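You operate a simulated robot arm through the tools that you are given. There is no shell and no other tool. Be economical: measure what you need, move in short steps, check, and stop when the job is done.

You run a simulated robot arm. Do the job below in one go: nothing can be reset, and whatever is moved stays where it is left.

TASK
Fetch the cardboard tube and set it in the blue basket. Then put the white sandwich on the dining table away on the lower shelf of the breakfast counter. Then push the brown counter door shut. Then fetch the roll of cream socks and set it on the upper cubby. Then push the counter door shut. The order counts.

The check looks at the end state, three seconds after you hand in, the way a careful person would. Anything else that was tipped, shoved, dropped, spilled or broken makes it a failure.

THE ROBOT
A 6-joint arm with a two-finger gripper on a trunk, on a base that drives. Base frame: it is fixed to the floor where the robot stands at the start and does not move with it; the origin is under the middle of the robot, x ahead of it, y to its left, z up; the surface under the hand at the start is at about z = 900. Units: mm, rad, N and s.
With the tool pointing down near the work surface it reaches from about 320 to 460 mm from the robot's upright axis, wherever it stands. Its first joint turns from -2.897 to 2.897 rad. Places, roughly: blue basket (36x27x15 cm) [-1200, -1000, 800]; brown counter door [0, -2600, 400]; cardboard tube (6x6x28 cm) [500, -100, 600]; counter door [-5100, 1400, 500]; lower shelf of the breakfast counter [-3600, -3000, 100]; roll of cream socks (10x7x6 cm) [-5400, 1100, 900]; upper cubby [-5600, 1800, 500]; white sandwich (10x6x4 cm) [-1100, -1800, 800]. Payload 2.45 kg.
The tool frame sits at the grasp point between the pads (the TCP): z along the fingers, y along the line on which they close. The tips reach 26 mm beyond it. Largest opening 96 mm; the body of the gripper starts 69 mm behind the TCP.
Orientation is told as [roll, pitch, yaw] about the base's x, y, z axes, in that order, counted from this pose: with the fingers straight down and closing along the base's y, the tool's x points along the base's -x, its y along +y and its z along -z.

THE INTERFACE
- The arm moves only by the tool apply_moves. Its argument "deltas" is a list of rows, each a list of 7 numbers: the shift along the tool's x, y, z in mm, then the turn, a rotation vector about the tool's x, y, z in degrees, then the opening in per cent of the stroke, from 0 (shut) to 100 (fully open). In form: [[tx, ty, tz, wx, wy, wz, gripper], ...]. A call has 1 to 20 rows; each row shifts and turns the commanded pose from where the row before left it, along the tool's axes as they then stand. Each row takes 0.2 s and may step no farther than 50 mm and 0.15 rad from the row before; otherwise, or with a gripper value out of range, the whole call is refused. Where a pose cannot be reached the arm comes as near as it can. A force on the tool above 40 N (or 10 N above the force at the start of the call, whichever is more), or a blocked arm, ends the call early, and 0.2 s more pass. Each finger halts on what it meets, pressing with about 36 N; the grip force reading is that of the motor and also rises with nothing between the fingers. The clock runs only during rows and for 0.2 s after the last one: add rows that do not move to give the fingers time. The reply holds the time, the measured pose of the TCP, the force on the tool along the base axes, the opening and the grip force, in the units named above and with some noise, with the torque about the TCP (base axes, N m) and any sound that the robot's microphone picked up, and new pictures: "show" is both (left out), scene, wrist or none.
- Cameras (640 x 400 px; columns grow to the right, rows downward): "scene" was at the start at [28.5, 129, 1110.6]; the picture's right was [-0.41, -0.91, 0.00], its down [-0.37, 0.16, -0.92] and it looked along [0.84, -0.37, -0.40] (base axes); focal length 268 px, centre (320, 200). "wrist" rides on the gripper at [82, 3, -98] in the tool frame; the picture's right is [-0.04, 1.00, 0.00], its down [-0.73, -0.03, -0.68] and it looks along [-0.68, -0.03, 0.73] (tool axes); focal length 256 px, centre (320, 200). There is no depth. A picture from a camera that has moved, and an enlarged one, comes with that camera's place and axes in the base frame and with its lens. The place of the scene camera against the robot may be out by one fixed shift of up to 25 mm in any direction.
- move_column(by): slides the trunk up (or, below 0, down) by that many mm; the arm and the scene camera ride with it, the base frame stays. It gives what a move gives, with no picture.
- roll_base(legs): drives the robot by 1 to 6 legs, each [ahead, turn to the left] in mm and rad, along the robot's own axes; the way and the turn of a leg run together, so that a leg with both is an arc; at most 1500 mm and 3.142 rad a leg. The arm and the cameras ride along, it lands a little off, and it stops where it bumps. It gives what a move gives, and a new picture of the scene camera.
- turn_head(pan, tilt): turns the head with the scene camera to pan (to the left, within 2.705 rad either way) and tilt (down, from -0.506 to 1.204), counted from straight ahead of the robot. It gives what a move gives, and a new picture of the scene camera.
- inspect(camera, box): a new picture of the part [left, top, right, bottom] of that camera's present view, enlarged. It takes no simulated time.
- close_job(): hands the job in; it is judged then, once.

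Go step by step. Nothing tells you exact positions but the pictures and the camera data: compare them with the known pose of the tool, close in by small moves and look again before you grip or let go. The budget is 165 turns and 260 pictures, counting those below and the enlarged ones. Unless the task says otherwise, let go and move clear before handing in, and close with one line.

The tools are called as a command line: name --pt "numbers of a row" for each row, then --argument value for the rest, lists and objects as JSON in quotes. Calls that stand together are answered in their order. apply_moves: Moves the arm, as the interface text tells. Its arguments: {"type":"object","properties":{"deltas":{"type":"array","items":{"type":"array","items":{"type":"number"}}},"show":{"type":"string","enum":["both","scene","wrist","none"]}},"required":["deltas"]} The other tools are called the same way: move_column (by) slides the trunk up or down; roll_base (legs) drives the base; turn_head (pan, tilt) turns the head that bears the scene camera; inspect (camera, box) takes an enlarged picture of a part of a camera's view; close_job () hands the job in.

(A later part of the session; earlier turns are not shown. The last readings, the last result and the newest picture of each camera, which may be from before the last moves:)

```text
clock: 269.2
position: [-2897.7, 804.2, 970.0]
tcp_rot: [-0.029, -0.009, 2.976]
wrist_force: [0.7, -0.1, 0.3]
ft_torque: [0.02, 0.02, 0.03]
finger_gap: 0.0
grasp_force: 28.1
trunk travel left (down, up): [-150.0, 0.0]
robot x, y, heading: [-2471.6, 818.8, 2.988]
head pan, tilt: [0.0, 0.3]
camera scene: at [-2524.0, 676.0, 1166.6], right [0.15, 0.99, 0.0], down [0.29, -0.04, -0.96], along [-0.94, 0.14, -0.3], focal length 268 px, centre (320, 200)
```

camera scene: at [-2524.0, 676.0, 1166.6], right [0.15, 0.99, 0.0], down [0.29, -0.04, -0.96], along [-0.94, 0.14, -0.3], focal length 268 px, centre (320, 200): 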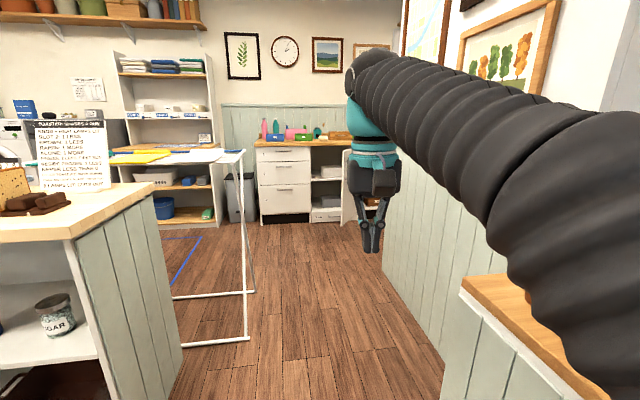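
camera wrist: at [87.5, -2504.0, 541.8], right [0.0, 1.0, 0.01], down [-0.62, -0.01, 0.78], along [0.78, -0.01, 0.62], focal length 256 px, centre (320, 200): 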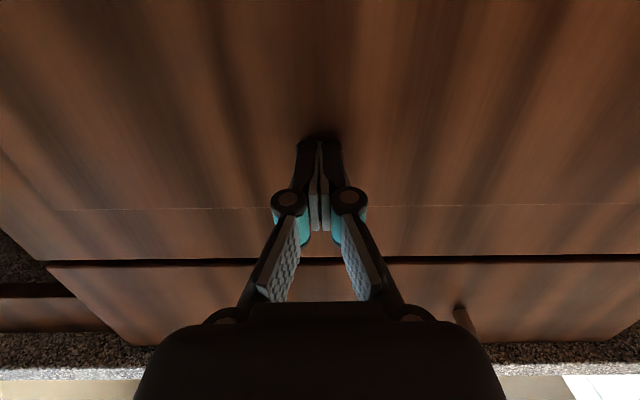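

The passage between the drying rack and the partition is about 900 mm wide around y ≈ 895. I'll zoom on the counter with the open white door ahead.

inspect --camera "scene" --box '[220, 100, 380, 240]'

roll_base --legs '[[0, 0.09], [900, 0]]'

```text
2.86 times, centred on (300, 170) of scene
camera zoom: at [-2524.0, 676.0, 1166.6], right [0.15, 0.99, 0.0], down [0.29, -0.04, -0.96], along [-0.94, 0.14, -0.3], focal length 767 px, centre (377, 286)
```

zoom: 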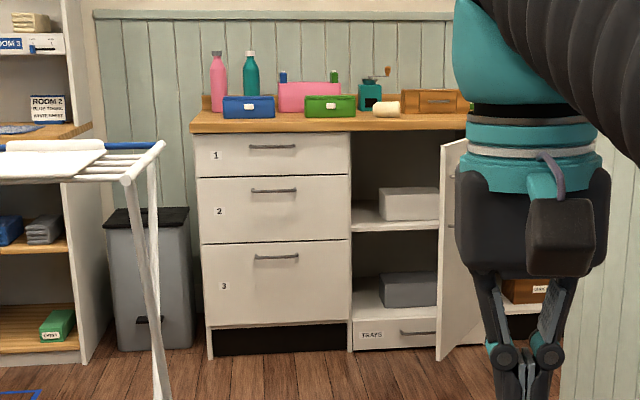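

```text
clock: 274.4
position: [-3779.9, 813.9, 969.3]
tcp_rot: [-0.029, -0.012, 3.074]
wrist_force: [0.0, -0.3, 0.1]
ft_torque: [0.0, -0.02, -0.02]
finger_gap: 0.0
grasp_force: 28.9
trunk travel left (down, up): [-150.0, 0.0]
robot x, y, heading: [-3355.0, 868.8, 3.085]
head pan, tilt: [0.0, 0.3]
camera scene: at [-3394.6, 722.5, 1166.6], right [0.05, 1.0, 0.0], down [0.3, -0.02, -0.96], along [-0.95, 0.05, -0.3], focal length 268 px, centre (320, 200)
```

scene: 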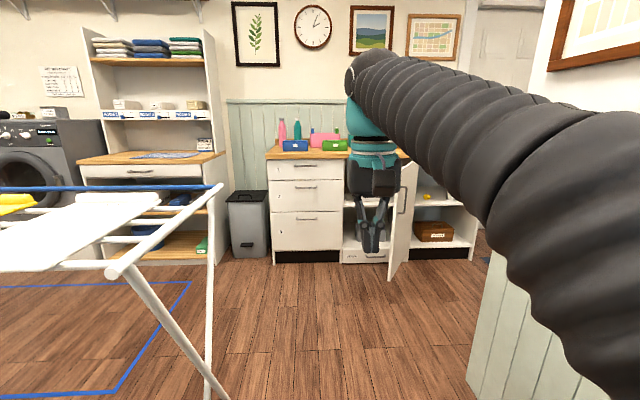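

I'll continue through the passage.

roll_base --legs '[[800, 0]]'

turn_head --pan -0.25 --tilt 0.4

```text
clock: 278.8
position: [-4591.8, 846.6, 968.9]
tcp_rot: [-0.03, -0.01, 3.087]
wrist_force: [0.1, 0.3, 0.7]
ft_torque: [0.0, -0.04, 0.01]
finger_gap: 0.0
grasp_force: 28.1
trunk travel left (down, up): [-150.0, 0.0]
robot x, y, heading: [-4165.3, 912.0, 3.103]
head pan, tilt: [0.0, 0.3]
camera scene: at [-4206.1, 759.9, 1166.6], right [0.04, 1.0, 0.0], down [0.3, -0.01, -0.96], along [-0.95, 0.04, -0.3], focal length 268 px, centre (320, 200)
```

scene: 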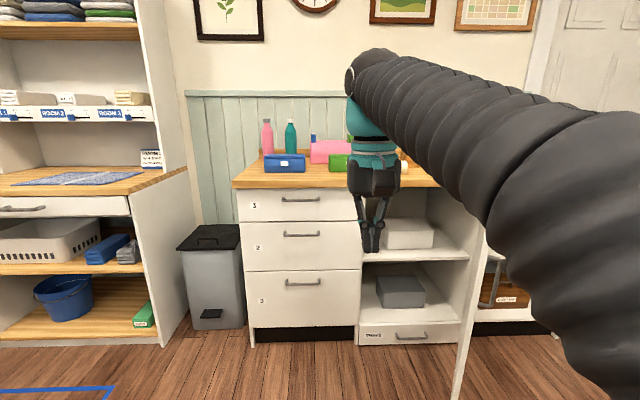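

```text
clock: 279.6
position: [-4592.4, 845.3, 969.7]
tcp_rot: [-0.026, -0.011, 3.088]
wrist_force: [0.2, 0.1, -0.2]
ft_torque: [-0.01, 0.01, -0.01]
finger_gap: 0.0
grasp_force: 28.7
trunk travel left (down, up): [-150.0, 0.0]
robot x, y, heading: [-4170.5, 906.2, 3.103]
head pan, tilt: [-0.25, 0.4]
camera scene: at [-4201.6, 782.6, 1157.3], right [0.28, 0.96, 0.0], down [0.37, -0.11, -0.92], along [-0.88, 0.26, -0.39], focal length 268 px, centre (320, 200)
```

scene: 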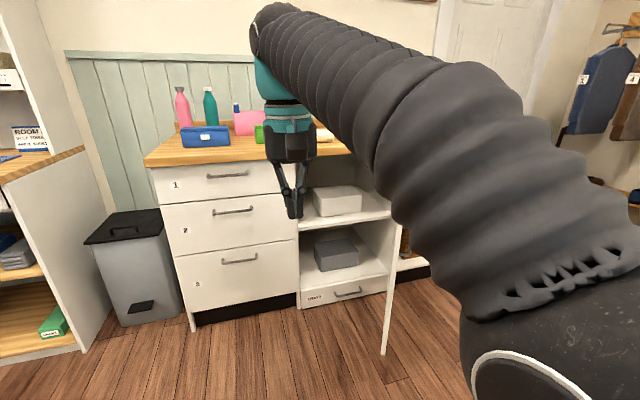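

The socks lie on the counter near [-5500, 1170], and the upper cubby is the open compartment right of the door hinge. I'll move closer and use the wrist camera.

roll_base --legs '[[0, 0.06], [550, 0]]'

apply_moves --pt "0 0 0 0 0 0 100" --show "wrist"

turn_head --pan -0.7 --tilt 0.4

```text
clock: 283.2
position: [-5139.2, 806.2, 969.2]
tcp_rot: [-0.028, -0.009, -3.131]
wrist_force: [0.0, 0.4, -0.6]
ft_torque: [0.01, 0.0, 0.01]
finger_gap: 0.0
grasp_force: 28.1
trunk travel left (down, up): [-150.0, 0.0]
robot x, y, heading: [-4722.3, 893.8, -3.117]
head pan, tilt: [-0.25, 0.4]
camera scene: at [-4743.9, 768.2, 1157.3], right [0.22, 0.97, 0.0], down [0.38, -0.09, -0.92], along [-0.9, 0.21, -0.39], focal length 268 px, centre (320, 200)
```

scene: 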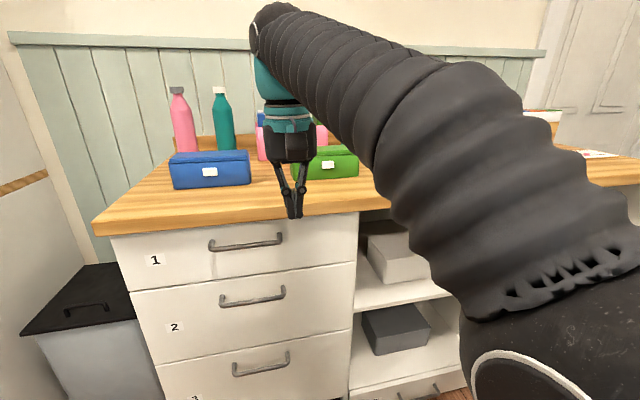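

```text
clock: 283.6
position: [-5138.3, 806.2, 970.9]
tcp_rot: [-0.028, -0.011, -3.131]
wrist_force: [0.8, -0.5, 0.5]
ft_torque: [0.01, 0.01, -0.03]
finger_gap: 82.7
grasp_force: 0.1
trunk travel left (down, up): [-150.0, 0.0]
robot x, y, heading: [-4723.5, 893.2, -3.117]
head pan, tilt: [-0.25, 0.4]
camera wrist: at [-5055.9, 801.6, 1065.8], right [-0.03, -1.0, -0.03], down [-0.73, 0.0, 0.69], along [-0.69, 0.04, -0.73], focal length 256 px, centre (320, 200)
```

wrist: 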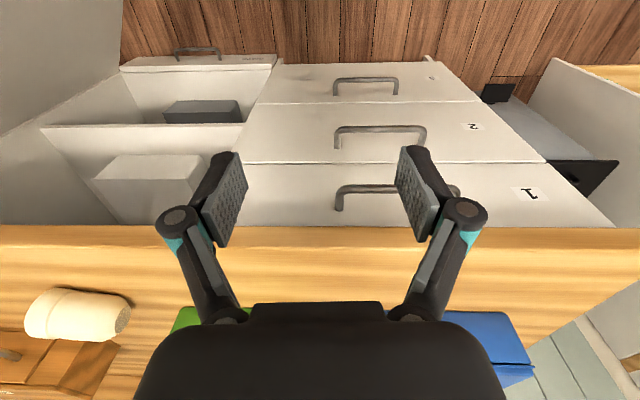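

```text
clock: 284.5
position: [-5139.2, 805.0, 969.6]
tcp_rot: [-0.029, -0.01, -3.129]
wrist_force: [0.6, 0.2, 0.1]
ft_torque: [0.02, 0.02, -0.01]
finger_gap: 95.9
grasp_force: 0.0
trunk travel left (down, up): [-150.0, 0.0]
robot x, y, heading: [-4721.4, 893.2, -3.119]
head pan, tilt: [-0.7, 0.4]
camera scene: at [-4725.9, 805.3, 1157.3], right [0.62, 0.78, 0.0], down [0.3, -0.24, -0.92], along [-0.72, 0.58, -0.39], focal length 268 px, centre (320, 200)
```

scene: 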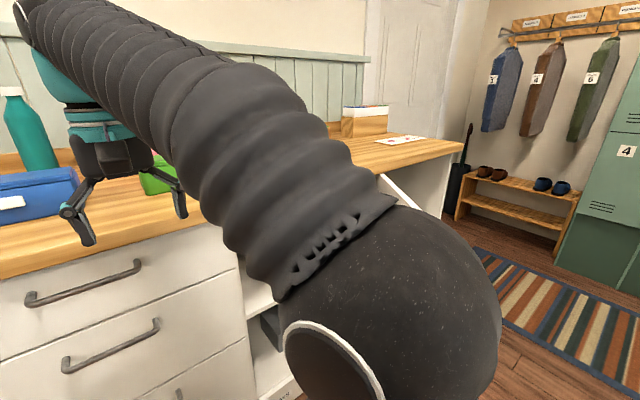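

The wrist view places the socks at about [-5400, 1143]. I'll raise and retract the hand, turn it 90° so it closes across the roll, and then bring the base closer.

apply_moves --pt "10 0 -18 0 0 0 100" --pt "10 0 -17 0 0 0 100" --pt "20 -30 0 0 0 8 100" --pt "10 -30 0 0 0 8 100" --pt "0 0 0 0 0 8 100" --pt "0 0 0 0 0 8 100" --pt "0 0 0 0 0 8 100" --pt "0 0 0 0 0 8 100" --pt "0 0 0 0 0 8 100" --pt "0 0 0 0 0 8 100" --pt "0 0 0 0 0 8 100" --pt "0 0 0 0 0 8 100" --pt "0 0 0 0 0 8 100" --show "wrist"

```text
clock: 287.3
position: [-5083.3, 864.9, 1006.6]
tcp_rot: [0.011, -0.028, 1.613]
wrist_force: [0.3, 0.3, -0.2]
ft_torque: [-0.01, 0.0, -0.01]
finger_gap: 96.1
grasp_force: 0.0
trunk travel left (down, up): [-150.0, 0.0]
robot x, y, heading: [-4722.2, 892.4, -3.109]
head pan, tilt: [-0.7, 0.4]
camera wrist: at [-5083.5, 781.0, 1101.1], right [-1.0, 0.0, 0.01], down [0.01, 0.71, 0.7], along [-0.01, 0.7, -0.71], focal length 256 px, centre (320, 200)
```

wrist: 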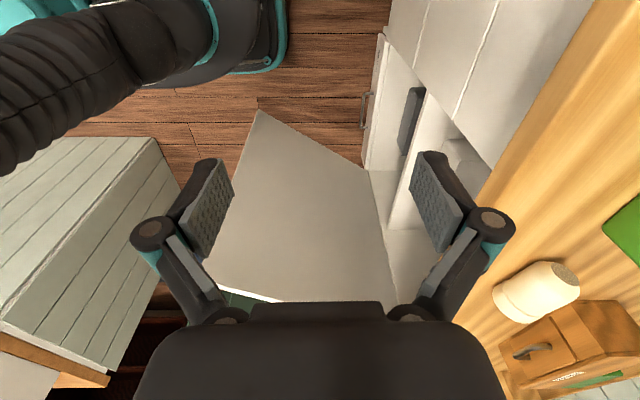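

I'll bring the base to about [-4915, 940], keeping clear of the open door edge.

roll_base --legs '[[0, -0.27], [199, 0]]'

apply_moves --pt "0 0 0 0 0 0 100" --show "wrist"

```text
clock: 289.8
position: [-5276.9, 1013.3, 1006.4]
tcp_rot: [0.01, -0.028, 1.344]
wrist_force: [-0.5, 0.8, -0.1]
ft_torque: [0.05, 0.0, 0.0]
finger_gap: 96.0
grasp_force: 0.1
trunk travel left (down, up): [-150.0, 0.0]
robot x, y, heading: [-4917.7, 946.3, 2.891]
head pan, tilt: [-0.7, 0.4]
camera scene: at [-4949.2, 861.5, 1157.3], right [0.81, 0.58, 0.0], down [0.23, -0.32, -0.92], along [-0.54, 0.75, -0.39], focal length 268 px, centre (320, 200)
```

scene: 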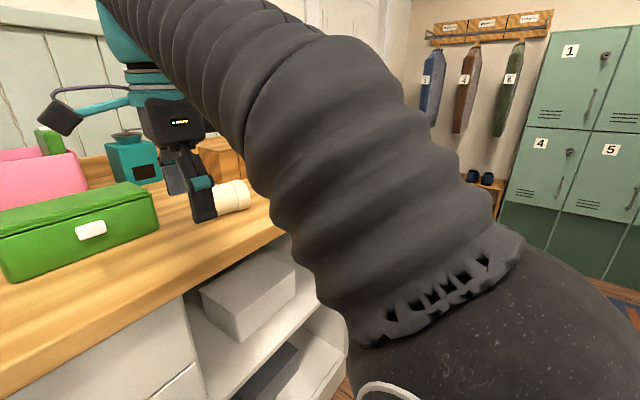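

```text
clock: 290.2
position: [-5277.0, 1013.3, 1006.2]
tcp_rot: [0.01, -0.028, 1.344]
wrist_force: [0.6, 0.1, -0.5]
ft_torque: [-0.03, -0.02, -0.03]
finger_gap: 96.0
grasp_force: 0.2
trunk travel left (down, up): [-150.0, 0.0]
robot x, y, heading: [-4919.9, 945.5, 2.897]
head pan, tilt: [-0.7, 0.4]
camera wrist: at [-5298.0, 932.4, 1101.1], right [-0.96, 0.26, 0.01], down [0.2, 0.69, 0.7], along [0.18, 0.68, -0.71], focal length 256 px, centre (320, 200)
```

wrist: 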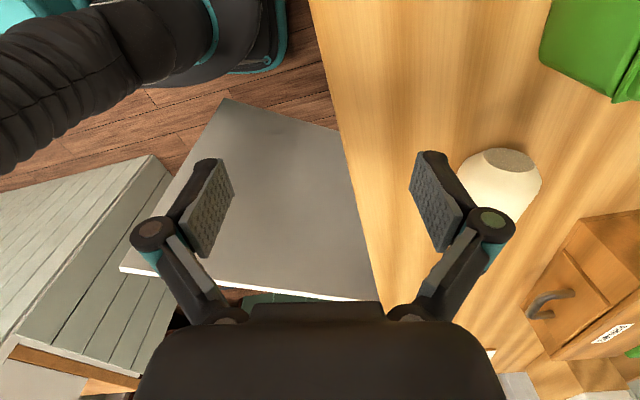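

The socks' near end is at about [-5415, 1093], axis along y, centre near [-5412, 1143]. I'll nudge the base, align yaw and move above it at a safe height.

roll_base --legs '[[25, 0]]'

apply_moves --pt "0 0 0 0 0 -6.5 100" --pt "0 0 0 0 0 -6.5 100" --pt "-31 20 0 0 0 0 100" --pt "-31 30 0 0 0 0 100" --pt "-31 30 0 0 0 0 100" --pt "-31 30 0 0 0 0 100" --show "wrist"

```text
clock: 291.0
position: [-5300.2, 1020.3, 1006.4]
tcp_rot: [0.01, -0.029, 1.342]
wrist_force: [0.0, 0.2, -0.5]
ft_torque: [0.01, 0.03, 0.04]
finger_gap: 96.1
grasp_force: 0.0
trunk travel left (down, up): [-150.0, 0.0]
robot x, y, heading: [-4945.4, 955.5, 2.895]
head pan, tilt: [-0.7, 0.4]
camera scene: at [-4973.4, 867.6, 1157.3], right [0.81, 0.58, 0.0], down [0.23, -0.32, -0.92], along [-0.54, 0.75, -0.39], focal length 268 px, centre (320, 200)
```

scene: 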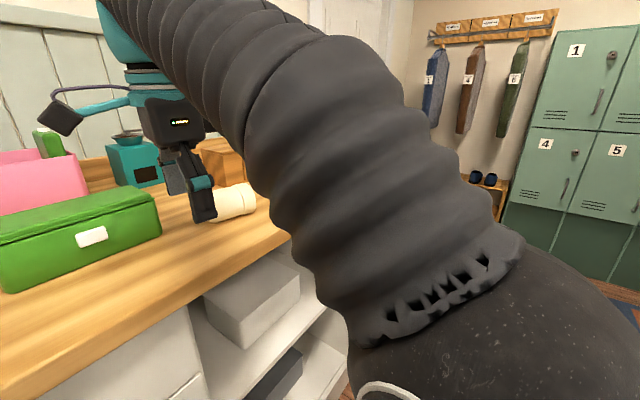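

```text
clock: 292.4
position: [-5408.9, 1141.7, 1002.8]
tcp_rot: [0.009, -0.034, 1.57]
wrist_force: [0.6, -0.2, 1.0]
ft_torque: [0.04, 0.07, 0.0]
finger_gap: 95.8
grasp_force: 0.2
out of reach, approached as far as the arm can: row 6
trunk travel left (down, up): [-150.0, 0.0]
robot x, y, heading: [-4944.0, 948.9, 2.895]
head pan, tilt: [-0.7, 0.4]
camera wrist: at [-5411.0, 1057.6, 1097.2], right [-1.0, 0.04, 0.01], down [0.03, 0.71, 0.7], along [0.02, 0.7, -0.71], focal length 256 px, centre (320, 200)
```

wrist: 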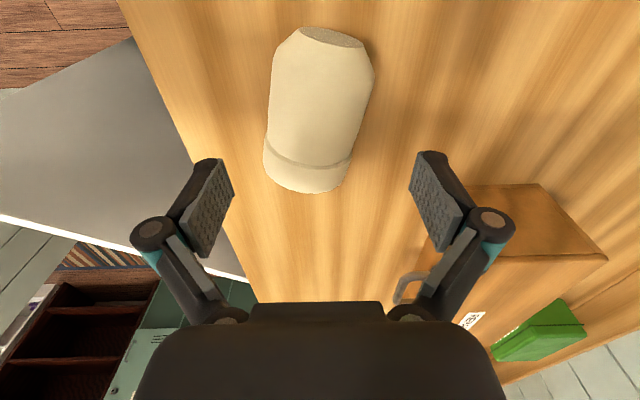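

Socks centre is ≈ [-5406, 1141], axis turned about 14°. I'll re-align the yaw and lower 50 mm, then check.

apply_moves --pt "0 0 0 0 0 7 100" --pt "0 0 0 0 0 7 100" --show "none"

move_column --by -50

apply_moves --pt "0 0 0 0 0 0 100"

```text
clock: 293.0
position: [-5407.4, 1142.5, 1001.4]
tcp_rot: [0.014, -0.029, 1.325]
wrist_force: [0.2, 0.1, -0.3]
ft_torque: [-0.01, 0.01, 0.01]
finger_gap: 96.0
grasp_force: 0.1
trunk travel left (down, up): [-150.0, 0.0]
robot x, y, heading: [-4944.8, 951.4, 2.895]
head pan, tilt: [-0.7, 0.4]
```

```text
clock: 293.9
position: [-5407.8, 1141.6, 950.9]
tcp_rot: [0.015, -0.028, 1.326]
wrist_force: [0.1, 0.5, 0.1]
ft_torque: [-0.02, -0.01, 0.02]
finger_gap: 95.9
grasp_force: 0.1
trunk travel left (down, up): [-100.0, 50.0]
robot x, y, heading: [-4942.4, 953.1, 2.891]
head pan, tilt: [-0.7, 0.4]
```

```text
clock: 294.3
position: [-5407.4, 1142.5, 951.3]
tcp_rot: [0.012, -0.029, 1.326]
wrist_force: [0.3, -0.2, 0.4]
ft_torque: [-0.01, 0.02, 0.0]
finger_gap: 96.1
grasp_force: 0.1
trunk travel left (down, up): [-100.0, 50.0]
robot x, y, heading: [-4941.6, 948.4, 2.896]
head pan, tilt: [-0.7, 0.4]
camera scene: at [-4973.4, 867.7, 1107.4], right [0.81, 0.58, 0.0], down [0.23, -0.32, -0.92], along [-0.54, 0.75, -0.39], focal length 268 px, centre (320, 200)
camera wrist: at [-5430.7, 1061.2, 1046.5], right [-0.96, 0.28, 0.01], down [0.21, 0.68, 0.7], along [0.19, 0.67, -0.71], focal length 256 px, centre (320, 200)
```

scene: 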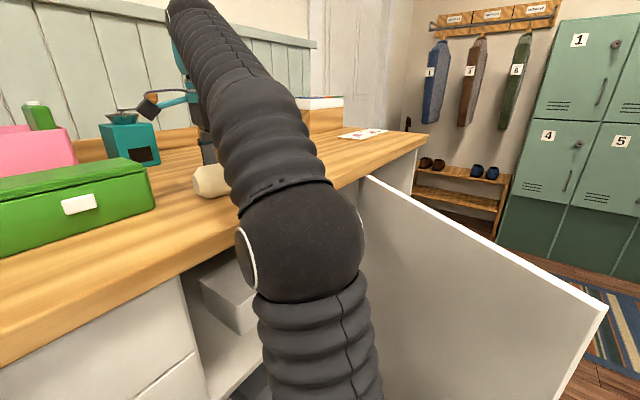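
wrist: 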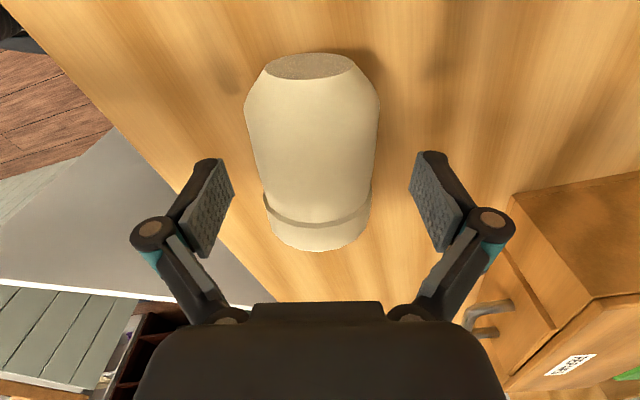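

Well aligned. I'll lower with small steps, watching the force.

apply_moves --pt "6 0 8 0 0 0 100" --pt "0 0 8 0 0 0 100" --pt "0 0 5 0 0 0 100" --show "wrist"

```text
clock: 295.1
position: [-5410.2, 1136.4, 930.6]
tcp_rot: [0.012, -0.029, 1.327]
wrist_force: [-0.4, 0.1, 0.0]
ft_torque: [-0.02, 0.0, -0.04]
finger_gap: 96.0
grasp_force: 0.0
trunk travel left (down, up): [-100.0, 50.0]
robot x, y, heading: [-4941.6, 949.5, 2.891]
head pan, tilt: [-0.7, 0.4]
camera wrist: at [-5432.3, 1056.0, 1025.3], right [-0.96, 0.28, 0.01], down [0.21, 0.68, 0.7], along [0.19, 0.67, -0.71], focal length 256 px, centre (320, 200)
```

wrist: 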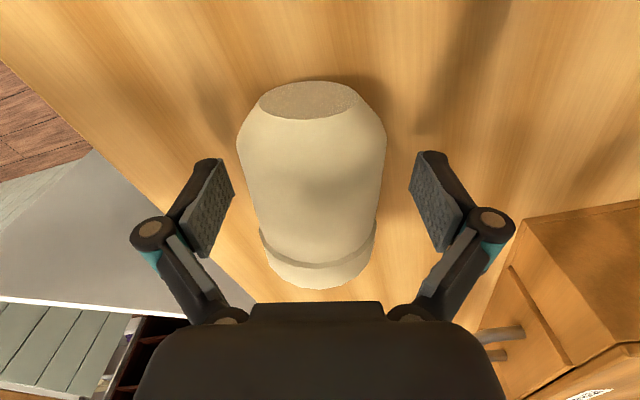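

The roll is between the pads. I'll close on it.

apply_moves --pt "0 0 0 0 0 0 75" --pt "0 0 0 0 0 0 62" --pt "0 0 0 0 0 0 55" --pt "0 0 0 0 0 0 55" --show "wrist"

move_column --by 50

```text
clock: 296.1
position: [-5409.5, 1136.5, 930.3]
tcp_rot: [0.015, -0.029, 1.326]
wrist_force: [0.5, -0.2, 4.1]
ft_torque: [0.02, 0.07, 0.03]
finger_gap: 60.0
grasp_force: 35.9
trunk travel left (down, up): [-100.0, 50.0]
robot x, y, heading: [-4942.5, 947.7, 2.888]
head pan, tilt: [-0.7, 0.4]
camera wrist: at [-5432.1, 1055.9, 1025.6], right [-0.96, 0.28, 0.01], down [0.21, 0.68, 0.7], along [0.19, 0.67, -0.71], focal length 256 px, centre (320, 200)
```

wrist: 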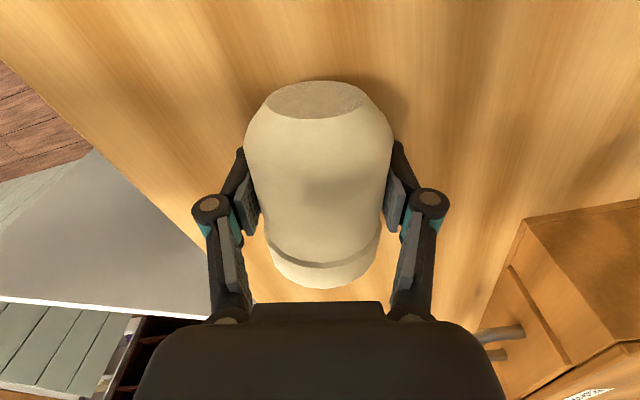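

```text
clock: 297.0
position: [-5408.8, 1136.3, 980.6]
tcp_rot: [0.012, -0.03, 1.326]
wrist_force: [-0.4, -0.4, -0.6]
ft_torque: [0.03, -0.04, 0.01]
finger_gap: 60.2
grasp_force: 35.9
trunk travel left (down, up): [-150.0, 0.0]
robot x, y, heading: [-4943.6, 948.7, 2.893]
head pan, tilt: [-0.7, 0.4]
```

The socks are held. I'll back off and look at the right-hand compartments.

apply_moves --pt "0 0 -10 0 0 0 55" --show "none"

roll_base --legs '[[-450, 0]]'

turn_head --pan -0.6 --tilt 0.5

turn_head --pan -1.5 --tilt 0.5

```text
clock: 297.4
position: [-5409.7, 1136.8, 989.9]
tcp_rot: [0.012, -0.029, 1.326]
wrist_force: [-0.6, -0.3, -0.4]
ft_torque: [-0.01, 0.01, 0.05]
finger_gap: 60.0
grasp_force: 36.4
trunk travel left (down, up): [-150.0, 0.0]
robot x, y, heading: [-4942.7, 951.0, 2.895]
head pan, tilt: [-0.7, 0.4]
```

```text
clock: 300.2
position: [-4968.3, 1027.6, 989.9]
tcp_rot: [0.011, -0.029, 1.317]
wrist_force: [0.1, -0.9, -0.7]
ft_torque: [-0.01, 0.01, 0.02]
finger_gap: 60.0
grasp_force: 35.6
trunk travel left (down, up): [-150.0, 0.0]
robot x, y, heading: [-4502.8, 835.6, 2.886]
head pan, tilt: [-0.7, 0.4]
camera scene: at [-4534.5, 754.8, 1157.3], right [0.82, 0.58, 0.0], down [0.22, -0.32, -0.92], along [-0.53, 0.75, -0.39], focal length 268 px, centre (320, 200)
```

scene: 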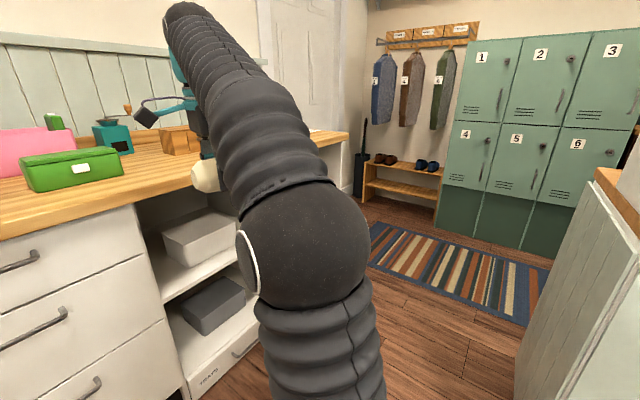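

```text
clock: 300.9
position: [-4968.5, 1027.7, 990.5]
tcp_rot: [0.011, -0.029, 1.317]
wrist_force: [0.2, 0.4, 0.2]
ft_torque: [0.01, -0.01, 0.02]
finger_gap: 60.1
grasp_force: 36.3
trunk travel left (down, up): [-150.0, 0.0]
robot x, y, heading: [-4500.8, 837.8, 2.883]
head pan, tilt: [-0.6, 0.499]
camera scene: at [-4540.6, 747.9, 1148.2], right [0.76, 0.65, 0.0], down [0.31, -0.36, -0.88], along [-0.57, 0.66, -0.48], focal length 268 px, centre (320, 200)
```

scene: 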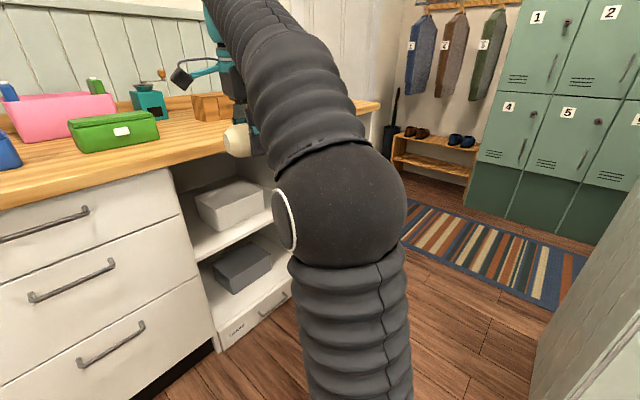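

```text
clock: 302.1
position: [-4968.5, 1027.9, 990.2]
tcp_rot: [0.011, -0.029, 1.317]
wrist_force: [0.3, -0.2, 0.0]
ft_torque: [-0.01, -0.02, 0.03]
finger_gap: 59.9
grasp_force: 35.6
trunk travel left (down, up): [-150.0, 0.0]
robot x, y, heading: [-4502.3, 839.5, 2.885]
head pan, tilt: [-1.499, 0.499]
camera scene: at [-4464.4, 768.6, 1148.2], right [0.98, -0.18, 0.0], down [-0.09, -0.47, -0.88], along [0.16, 0.86, -0.48], focal length 268 px, centre (320, 200)
```

scene: 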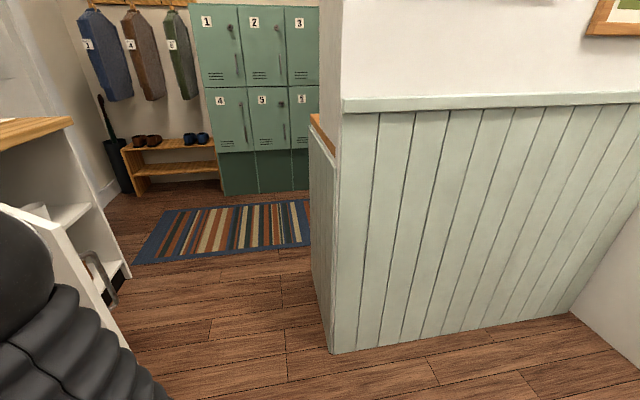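

The gap between the door's free edge and the partition (~577 mm) is too narrow for the base, so I'll take the other way round, east of the partition. First I'll retract the arm.

apply_moves --pt "0 -30 0 0 0 0 55" --pt "0 -30 0 0 0 0 55" --pt "0 -30 0 0 0 0 55" --pt "0 -20 0 0 0 0 55" --show "none"

roll_base --legs '[[0, -2.86], [1150, 0], [1150, 0], [0, 1.546]]'

turn_head --pan 0.35 --tilt 0.4

```text
clock: 303.1
position: [-4861.5, 1001.3, 988.5]
tcp_rot: [0.011, -0.029, 1.318]
wrist_force: [-0.1, 0.0, -0.6]
ft_torque: [-0.02, -0.04, 0.02]
finger_gap: 59.7
grasp_force: 36.4
trunk travel left (down, up): [-150.0, 0.0]
robot x, y, heading: [-4505.9, 837.9, 2.884]
head pan, tilt: [-1.499, 0.499]
```

```text
clock: 318.9
position: [-2302.7, 884.3, 988.5]
tcp_rot: [0.011, -0.029, -1.486]
wrist_force: [0.2, 1.2, 0.0]
ft_torque: [0.01, 0.03, 0.01]
finger_gap: 60.0
grasp_force: 35.6
trunk travel left (down, up): [-150.0, 0.0]
robot x, y, heading: [-2691.8, 900.5, 0.278]
head pan, tilt: [-1.499, 0.499]
stopped in leg 3: the robot was blocked; the commanded pose is now the measured one
camera scene: at [-2758.9, 957.9, 1148.2], right [-0.94, -0.34, 0.0], down [-0.16, 0.45, -0.88], along [0.3, -0.82, -0.48], focal length 268 px, centre (320, 200)
```

scene: 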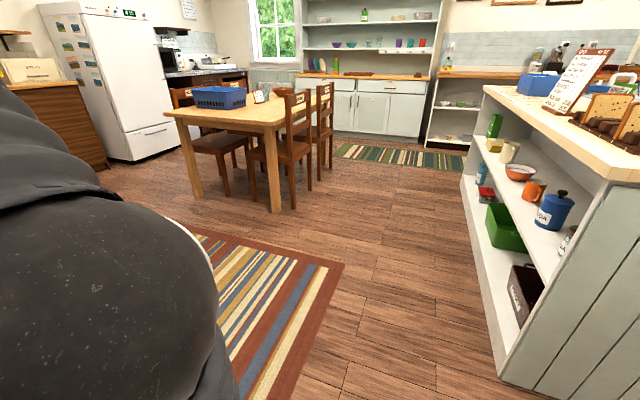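

```text
clock: 320.7
position: [-2302.4, 885.1, 988.2]
tcp_rot: [0.012, -0.028, -1.484]
wrist_force: [-0.1, 0.0, 0.2]
ft_torque: [0.02, -0.01, 0.02]
finger_gap: 60.0
grasp_force: 36.4
trunk travel left (down, up): [-150.0, 0.0]
robot x, y, heading: [-2692.5, 898.5, 0.279]
head pan, tilt: [0.351, 0.4]
camera scene: at [-2715.4, 1098.0, 1157.3], right [0.59, -0.81, 0.0], down [-0.31, -0.23, -0.92], along [0.74, 0.54, -0.39], focal length 268 px, centre (320, 200)
```

scene: 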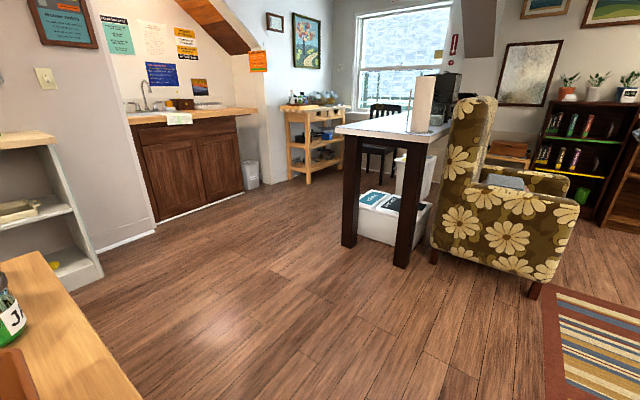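

The base nudged against the low counter north of the passage. I'll turn away from it and continue east before turning north.

roll_base --legs '[[0, -0.5], [450, 0], [0, 1.78]]'

turn_head --pan 0.6 --tilt 0.45

```text
clock: 322.4
position: [-2341.4, 725.9, 986.8]
tcp_rot: [0.012, -0.03, -1.899]
wrist_force: [-0.2, -0.3, -0.5]
ft_torque: [0.05, 0.04, 0.02]
finger_gap: 60.0
grasp_force: 35.5
trunk travel left (down, up): [-150.0, 0.0]
robot x, y, heading: [-2693.4, 886.8, -0.092]
head pan, tilt: [0.351, 0.4]
stopped in leg 1: the robot was blocked; the commanded pose is now the measured one
camera scene: at [-2643.1, 1086.7, 1157.3], right [0.25, -0.97, 0.0], down [-0.38, -0.1, -0.92], along [0.89, 0.23, -0.39], focal length 268 px, centre (320, 200)
```

scene: 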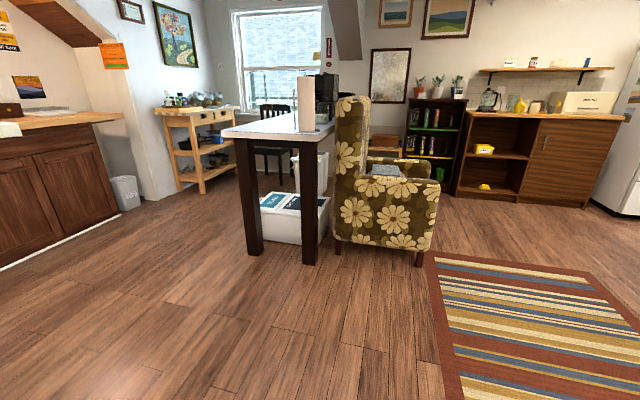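

```text
clock: 323.1
position: [-2340.2, 726.6, 988.5]
tcp_rot: [0.01, -0.028, -1.899]
wrist_force: [-0.7, 0.1, -0.1]
ft_torque: [0.0, 0.03, -0.01]
finger_gap: 60.0
grasp_force: 36.4
trunk travel left (down, up): [-150.0, 0.0]
robot x, y, heading: [-2690.5, 889.6, -0.099]
head pan, tilt: [0.6, 0.45]
camera scene: at [-2652.3, 1107.7, 1152.7], right [0.48, -0.88, 0.0], down [-0.38, -0.21, -0.9], along [0.79, 0.43, -0.44], focal length 268 px, centre (320, 200)
```

scene: 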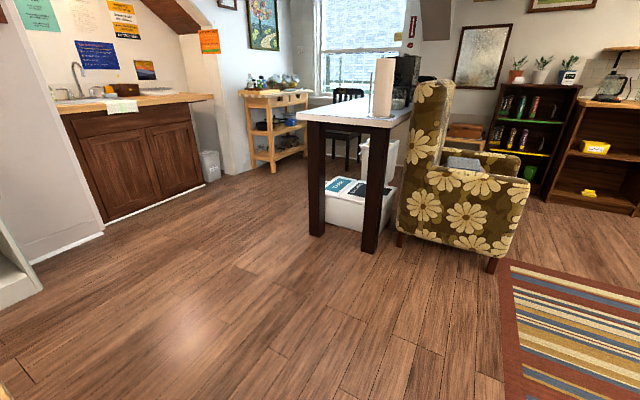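

The turn is blocked by contact at the side, but straight ahead is free; I'll drive straight forward.

roll_base --legs '[[250, 0]]'

```text
clock: 325.0
position: [-2088.6, 703.0, 987.1]
tcp_rot: [0.009, -0.026, -1.897]
wrist_force: [0.3, 0.3, -0.7]
ft_torque: [-0.02, -0.01, -0.01]
finger_gap: 59.8
grasp_force: 35.9
trunk travel left (down, up): [-150.0, 0.0]
robot x, y, heading: [-2443.3, 865.0, -0.093]
head pan, tilt: [0.6, 0.45]
camera scene: at [-2402.7, 1084.0, 1152.7], right [0.49, -0.87, 0.0], down [-0.38, -0.21, -0.9], along [0.79, 0.44, -0.44], focal length 268 px, centre (320, 200)
```

scene: 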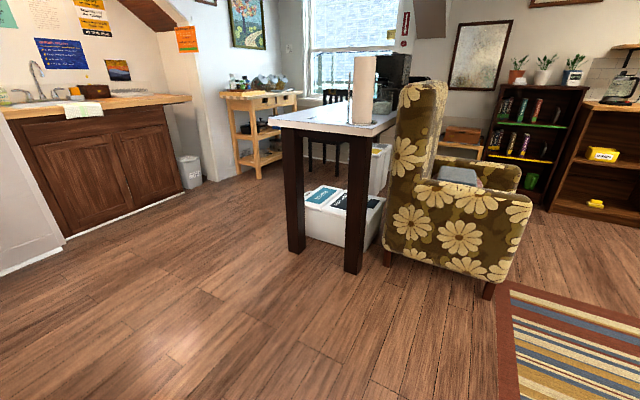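

Clear again. I'll go a bit farther, turn north, and look left at the counter and the way behind the partition.

roll_base --legs '[[200, 0], [0, 1.66]]'

turn_head --pan 0.9 --tilt 0.4

```text
clock: 330.6
position: [-2105.4, 1214.2, 986.8]
tcp_rot: [0.009, -0.028, -0.236]
wrist_force: [0.3, 0.5, 0.0]
ft_torque: [-0.02, 0.03, 0.0]
finger_gap: 60.1
grasp_force: 35.9
trunk travel left (down, up): [-150.0, 0.0]
robot x, y, heading: [-2238.1, 847.3, 1.567]
head pan, tilt: [0.6, 0.45]
camera scene: at [-2444.3, 874.9, 1152.7], right [0.83, 0.56, 0.0], down [0.24, -0.36, -0.9], along [-0.5, 0.75, -0.44], focal length 268 px, centre (320, 200)
```

scene: 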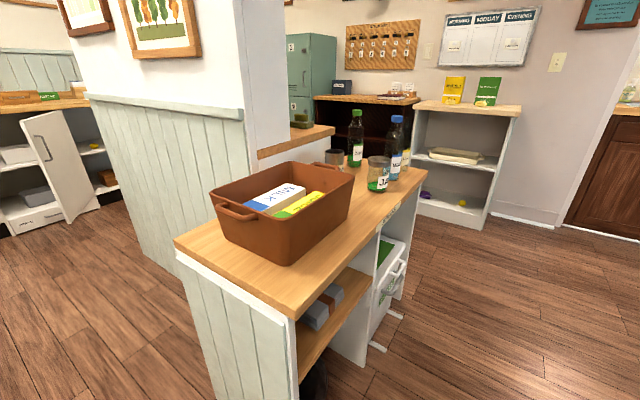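

```text
clock: 331.4
position: [-2107.1, 1214.9, 987.6]
tcp_rot: [0.011, -0.027, -0.237]
wrist_force: [0.2, -0.1, -0.2]
ft_torque: [0.0, -0.02, 0.01]
finger_gap: 60.0
grasp_force: 36.5
trunk travel left (down, up): [-150.0, 0.0]
robot x, y, heading: [-2240.3, 850.0, 1.566]
head pan, tilt: [0.901, 0.4]
camera scene: at [-2465.1, 856.7, 1157.3], right [0.63, 0.78, 0.0], down [0.3, -0.24, -0.92], along [-0.72, 0.58, -0.39], focal length 268 px, centre (320, 200)
```

scene: 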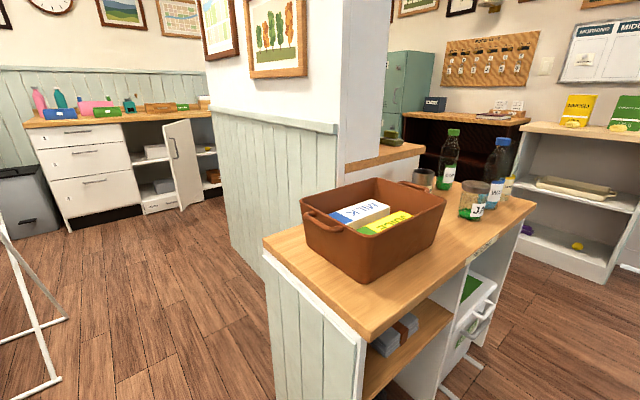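

Nothing on that counter was disturbed. The gap north of it is about 1 m wide around y ≈ 2570; I'll go there and face west.

roll_base --legs '[[900, 0], [820, 0], [0, 1.57]]'

turn_head --pan 0.0 --tilt 0.4

```text
clock: 343.9
position: [-2600.5, 2682.8, 988.5]
tcp_rot: [0.01, -0.027, 1.347]
wrist_force: [0.4, -0.6, -1.0]
ft_torque: [0.02, 0.01, -0.04]
finger_gap: 60.0
grasp_force: 35.8
trunk travel left (down, up): [-150.0, 0.0]
robot x, y, heading: [-2231.2, 2553.6, -3.138]
head pan, tilt: [0.901, 0.4]
camera scene: at [-2223.6, 2334.0, 1157.3], right [-0.79, 0.61, 0.0], down [0.24, 0.31, -0.92], along [-0.57, -0.73, -0.39], focal length 268 px, centre (320, 200)
```

scene: 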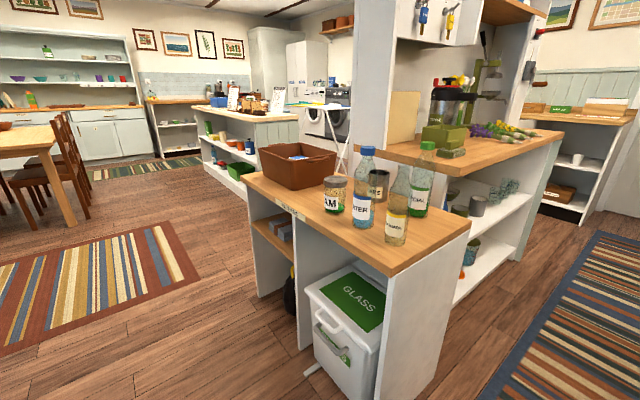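

```text
clock: 345.1
position: [-2598.8, 2683.2, 987.4]
tcp_rot: [0.01, -0.028, 1.347]
wrist_force: [0.3, -0.2, -0.1]
ft_torque: [0.01, -0.05, 0.0]
finger_gap: 59.8
grasp_force: 35.5
trunk travel left (down, up): [-150.0, 0.0]
robot x, y, heading: [-2231.9, 2553.7, -3.129]
head pan, tilt: [0.0, 0.4]
camera scene: at [-2259.3, 2406.2, 1157.3], right [-0.01, 1.0, 0.0], down [0.39, 0.0, -0.92], along [-0.92, -0.01, -0.39], focal length 268 px, centre (320, 200)
```

scene: 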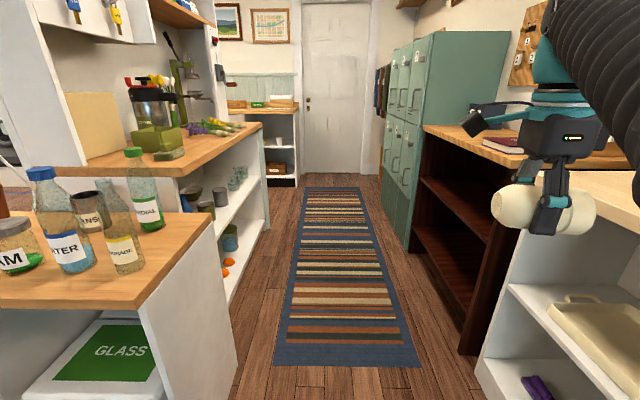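

The corridor is clear, y ≈ 2050–3060. I'll drive west along it, then turn south toward the cubby.

roll_base --legs '[[1200, 0], [1240, 0], [0, 1.3]]'

turn_head --pan -0.6 --tilt 0.45

```text
clock: 360.4
position: [-4892.1, 2157.0, 987.6]
tcp_rot: [0.011, -0.027, 2.694]
wrist_force: [-0.7, 0.0, -0.3]
ft_torque: [0.05, 0.01, -0.01]
finger_gap: 60.1
grasp_force: 36.3
trunk travel left (down, up): [-150.0, 0.0]
robot x, y, heading: [-4688.3, 2490.3, -1.788]
head pan, tilt: [0.0, 0.4]
camera scene: at [-4535.1, 2429.5, 1157.3], right [-0.98, 0.21, 0.0], down [0.08, 0.38, -0.92], along [-0.2, -0.9, -0.39], focal length 268 px, centre (320, 200)
```

scene: 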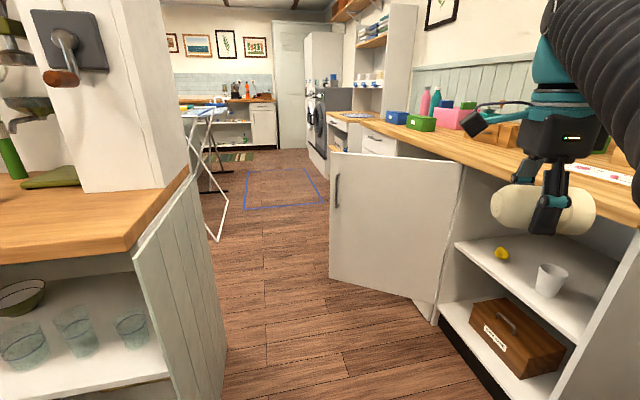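

```text
clock: 361.4
position: [-4892.0, 2156.0, 987.4]
tcp_rot: [0.011, -0.026, 2.694]
wrist_force: [-0.2, 0.8, -0.5]
ft_torque: [0.0, 0.02, -0.01]
finger_gap: 59.9
grasp_force: 36.8
trunk travel left (down, up): [-150.0, 0.0]
robot x, y, heading: [-4686.7, 2484.6, -1.786]
head pan, tilt: [-0.6, 0.45]
camera scene: at [-4582.2, 2457.0, 1152.7], right [-0.69, 0.73, 0.0], down [0.32, 0.3, -0.9], along [-0.66, -0.62, -0.44], focal length 268 px, centre (320, 200)
```

scene: 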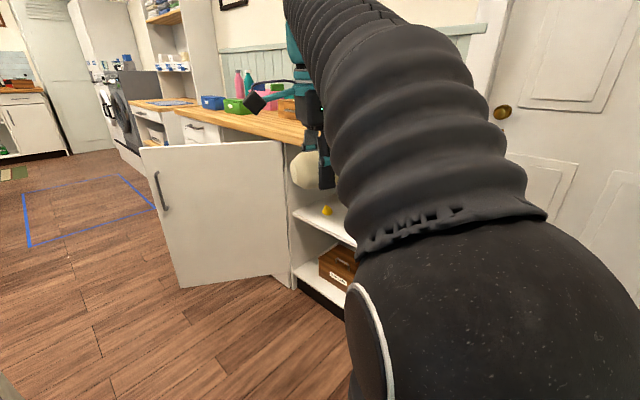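

The upper cubby floor is at z ≈ 580, y 1637–2085, with a yellow item near y 1745 and a white cup near y 1947; the free gap is centred near y 1835. I'll tilt the hand to about 40° below horizontal here in open space.

apply_moves --pt "0 17 22 -7.1 0 0 55" --pt "0 15 24 -7.1 0 0 55" --pt "0 12 26 -7.1 0 0 55" --pt "0 8 27 -7.1 0 0 55" --pt "0 5 28 -7.1 0 0 55" --pt "0 2 28 -7.1 0 0 55" --pt "0 -2 28 -7.1 0 0 55" --show "none"

move_column --by -100

```text
clock: 362.9
position: [-4949.4, 2045.5, 833.6]
tcp_rot: [0.88, -0.029, 2.693]
wrist_force: [-0.3, 0.3, 0.5]
ft_torque: [-0.02, -0.01, -0.02]
finger_gap: 59.5
grasp_force: 35.9
trunk travel left (down, up): [-150.0, 0.0]
robot x, y, heading: [-4686.1, 2488.2, -1.783]
head pan, tilt: [-0.6, 0.45]
```

```text
clock: 364.3
position: [-4950.2, 2046.3, 733.9]
tcp_rot: [0.877, -0.03, 2.692]
wrist_force: [-0.1, -0.3, -0.4]
ft_torque: [-0.01, 0.0, -0.02]
finger_gap: 59.7
grasp_force: 36.0
trunk travel left (down, up): [-50.0, 100.0]
robot x, y, heading: [-4686.9, 2486.5, -1.786]
head pan, tilt: [-0.6, 0.45]
```

The tilted hand would brush the open door on the way south, so I'll lift it above door height first, then drive south and turn west.

move_column --by 100

apply_moves --pt "0 13 -29 0 0 0 55" --pt "0 13 -29 0 0 0 55" --pt "0 13 -29 0 0 0 55" --pt "0 13 -29 0 0 0 55" --show "none"

roll_base --legs '[[0, 0.197], [690, 0], [0, -1.318]]'

```text
clock: 365.6
position: [-4948.7, 2046.5, 833.9]
tcp_rot: [0.879, -0.027, 2.693]
wrist_force: [0.5, -0.3, -0.7]
ft_torque: [0.0, 0.01, -0.01]
finger_gap: 59.8
grasp_force: 36.0
trunk travel left (down, up): [-150.0, 0.0]
robot x, y, heading: [-4683.8, 2485.4, -1.79]
head pan, tilt: [-0.6, 0.45]
```

```text
clock: 366.6
position: [-4922.9, 2096.3, 948.7]
tcp_rot: [0.876, -0.03, 2.694]
wrist_force: [-0.5, 0.2, -0.1]
ft_torque: [-0.01, 0.01, 0.0]
finger_gap: 59.9
grasp_force: 36.0
trunk travel left (down, up): [-150.0, 0.0]
robot x, y, heading: [-4684.8, 2484.9, -1.788]
head pan, tilt: [-0.6, 0.45]
```

```text
clock: 374.4
position: [-5155.5, 1849.7, 948.6]
tcp_rot: [0.877, -0.029, 1.572]
wrist_force: [-0.2, -0.6, -1.2]
ft_torque: [0.03, 0.04, -0.02]
finger_gap: 60.2
grasp_force: 35.5
trunk travel left (down, up): [-150.0, 0.0]
robot x, y, heading: [-4699.5, 1807.4, -2.903]
head pan, tilt: [-0.6, 0.45]
camera scene: at [-4687.0, 1708.9, 1152.7], right [0.36, 0.93, 0.0], down [0.41, -0.16, -0.9], along [-0.84, 0.32, -0.44], focal length 268 px, centre (320, 200)
```

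scene: 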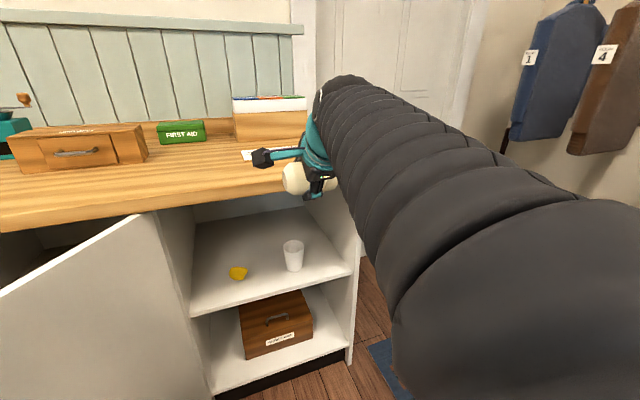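

Now with the hand in front of the cubby, I'll flatten the tilt to about 25°, lower to z ≈ 690 in front of the opening, and look.

apply_moves --pt "0 0 -10 -7.5 0 0 55" --pt "0 0 -10 -7.5 0 0 55" --show "none"

move_column --by -150

apply_moves --pt "0 -25 12 0 0 0 55" --pt "0 -25 12 0 0 0 55" --pt "0 -25 12 0 0 0 55" --pt "0 -25 12 0 0 0 55"

```text
clock: 374.9
position: [-5140.0, 1847.5, 958.1]
tcp_rot: [1.138, -0.029, 1.575]
wrist_force: [-0.4, 0.4, -0.5]
ft_torque: [-0.05, 0.01, 0.02]
finger_gap: 59.9
grasp_force: 36.1
trunk travel left (down, up): [-150.0, 0.0]
robot x, y, heading: [-4698.4, 1802.2, -2.907]
head pan, tilt: [-0.6, 0.45]
```

```text
clock: 376.7
position: [-5138.5, 1849.5, 809.2]
tcp_rot: [1.139, -0.029, 1.573]
wrist_force: [0.2, 0.3, -0.3]
ft_torque: [0.02, 0.02, -0.01]
finger_gap: 60.0
grasp_force: 35.9
trunk travel left (down, up): [0.0, 150.0]
robot x, y, heading: [-4698.6, 1804.8, -2.902]
head pan, tilt: [-0.6, 0.45]
```

```text
clock: 377.7
position: [-5140.2, 1846.9, 701.2]
tcp_rot: [1.145, -0.032, 1.585]
wrist_force: [0.1, -0.2, -1.3]
ft_torque: [0.0, 0.02, 0.0]
finger_gap: 59.9
grasp_force: 36.1
trunk travel left (down, up): [0.0, 150.0]
robot x, y, heading: [-4698.8, 1805.1, -2.906]
head pan, tilt: [-0.6, 0.45]
camera scene: at [-4687.0, 1708.9, 1002.7], right [0.36, 0.93, 0.0], down [0.41, -0.16, -0.9], along [-0.84, 0.32, -0.44], focal length 268 px, centre (320, 200)
camera wrist: at [-5051.4, 1766.0, 741.0], right [-0.41, 0.01, 0.91], down [0.62, 0.73, 0.28], along [-0.67, 0.68, -0.31], focal length 256 px, centre (320, 200)
```

scene: 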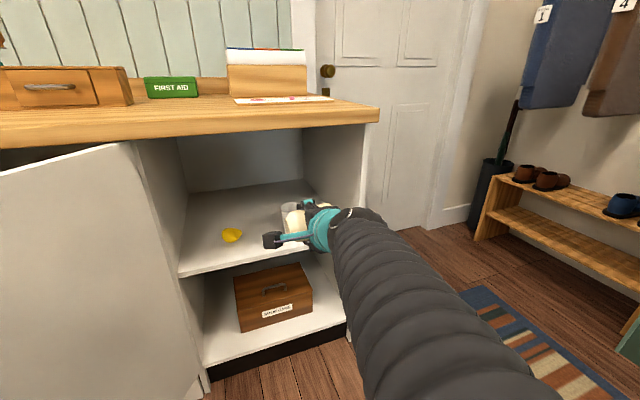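
wrist: 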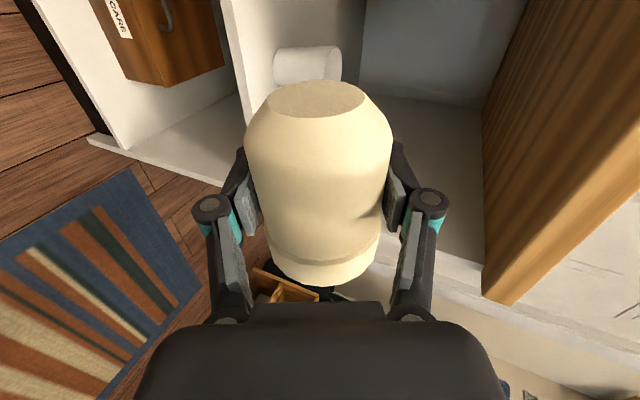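

Cup is at about [-5310, 1848] (top ≈ z 640), yellow item near [-5330, 1695]. I'll go in above them along y ≈ 1780, then set the socks down behind, near [-5455, 1765].

apply_moves --pt "28 7 -3 0 0 0 55" --show "none"

roll_base --legs '[[110, 0]]'

apply_moves --pt "0 0 0 0 0 0 55" --show "wrist"

```text
clock: 378.1
position: [-5140.5, 1824.6, 703.9]
tcp_rot: [1.141, -0.031, 1.571]
wrist_force: [0.3, 0.2, -0.5]
ft_torque: [0.01, -0.01, 0.0]
finger_gap: 60.1
grasp_force: 36.1
trunk travel left (down, up): [0.0, 150.0]
robot x, y, heading: [-4698.3, 1805.7, -2.909]
head pan, tilt: [-0.6, 0.45]
```

```text
clock: 379.3
position: [-5247.5, 1798.9, 705.7]
tcp_rot: [1.139, -0.031, 1.571]
wrist_force: [0.3, -0.2, -1.3]
ft_torque: [-0.03, 0.03, -0.01]
finger_gap: 59.9
grasp_force: 36.1
trunk travel left (down, up): [0.0, 150.0]
robot x, y, heading: [-4802.4, 1779.3, -2.905]
head pan, tilt: [-0.6, 0.45]
camera scene: at [-4794.0, 1683.6, 1002.7], right [0.36, 0.93, 0.0], down [0.41, -0.16, -0.9], along [-0.84, 0.32, -0.44], focal length 268 px, centre (320, 200)
```

scene: 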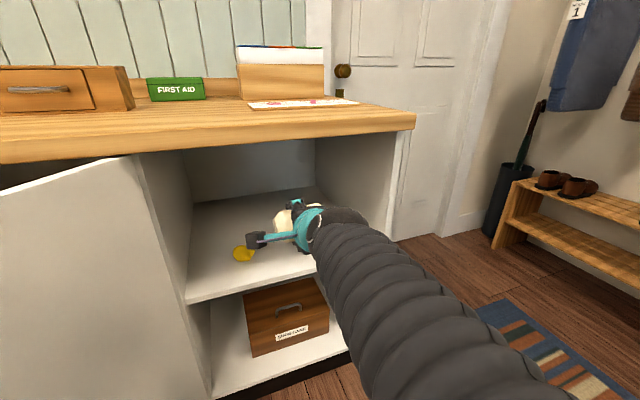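

```text
clock: 379.7
position: [-5248.6, 1799.3, 704.8]
tcp_rot: [1.139, -0.03, 1.571]
wrist_force: [0.5, 0.7, -1.5]
ft_torque: [-0.01, 0.0, -0.03]
finger_gap: 60.0
grasp_force: 36.4
trunk travel left (down, up): [0.0, 150.0]
robot x, y, heading: [-4804.7, 1782.9, -2.91]
head pan, tilt: [-0.6, 0.45]
camera wrist: at [-5160.1, 1716.8, 745.8], right [-0.42, 0.01, 0.91], down [0.63, 0.73, 0.28], along [-0.66, 0.69, -0.31], focal length 256 px, centre (320, 200)
```

wrist: 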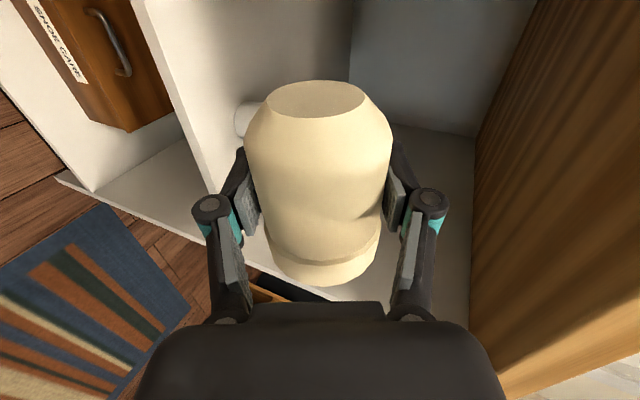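

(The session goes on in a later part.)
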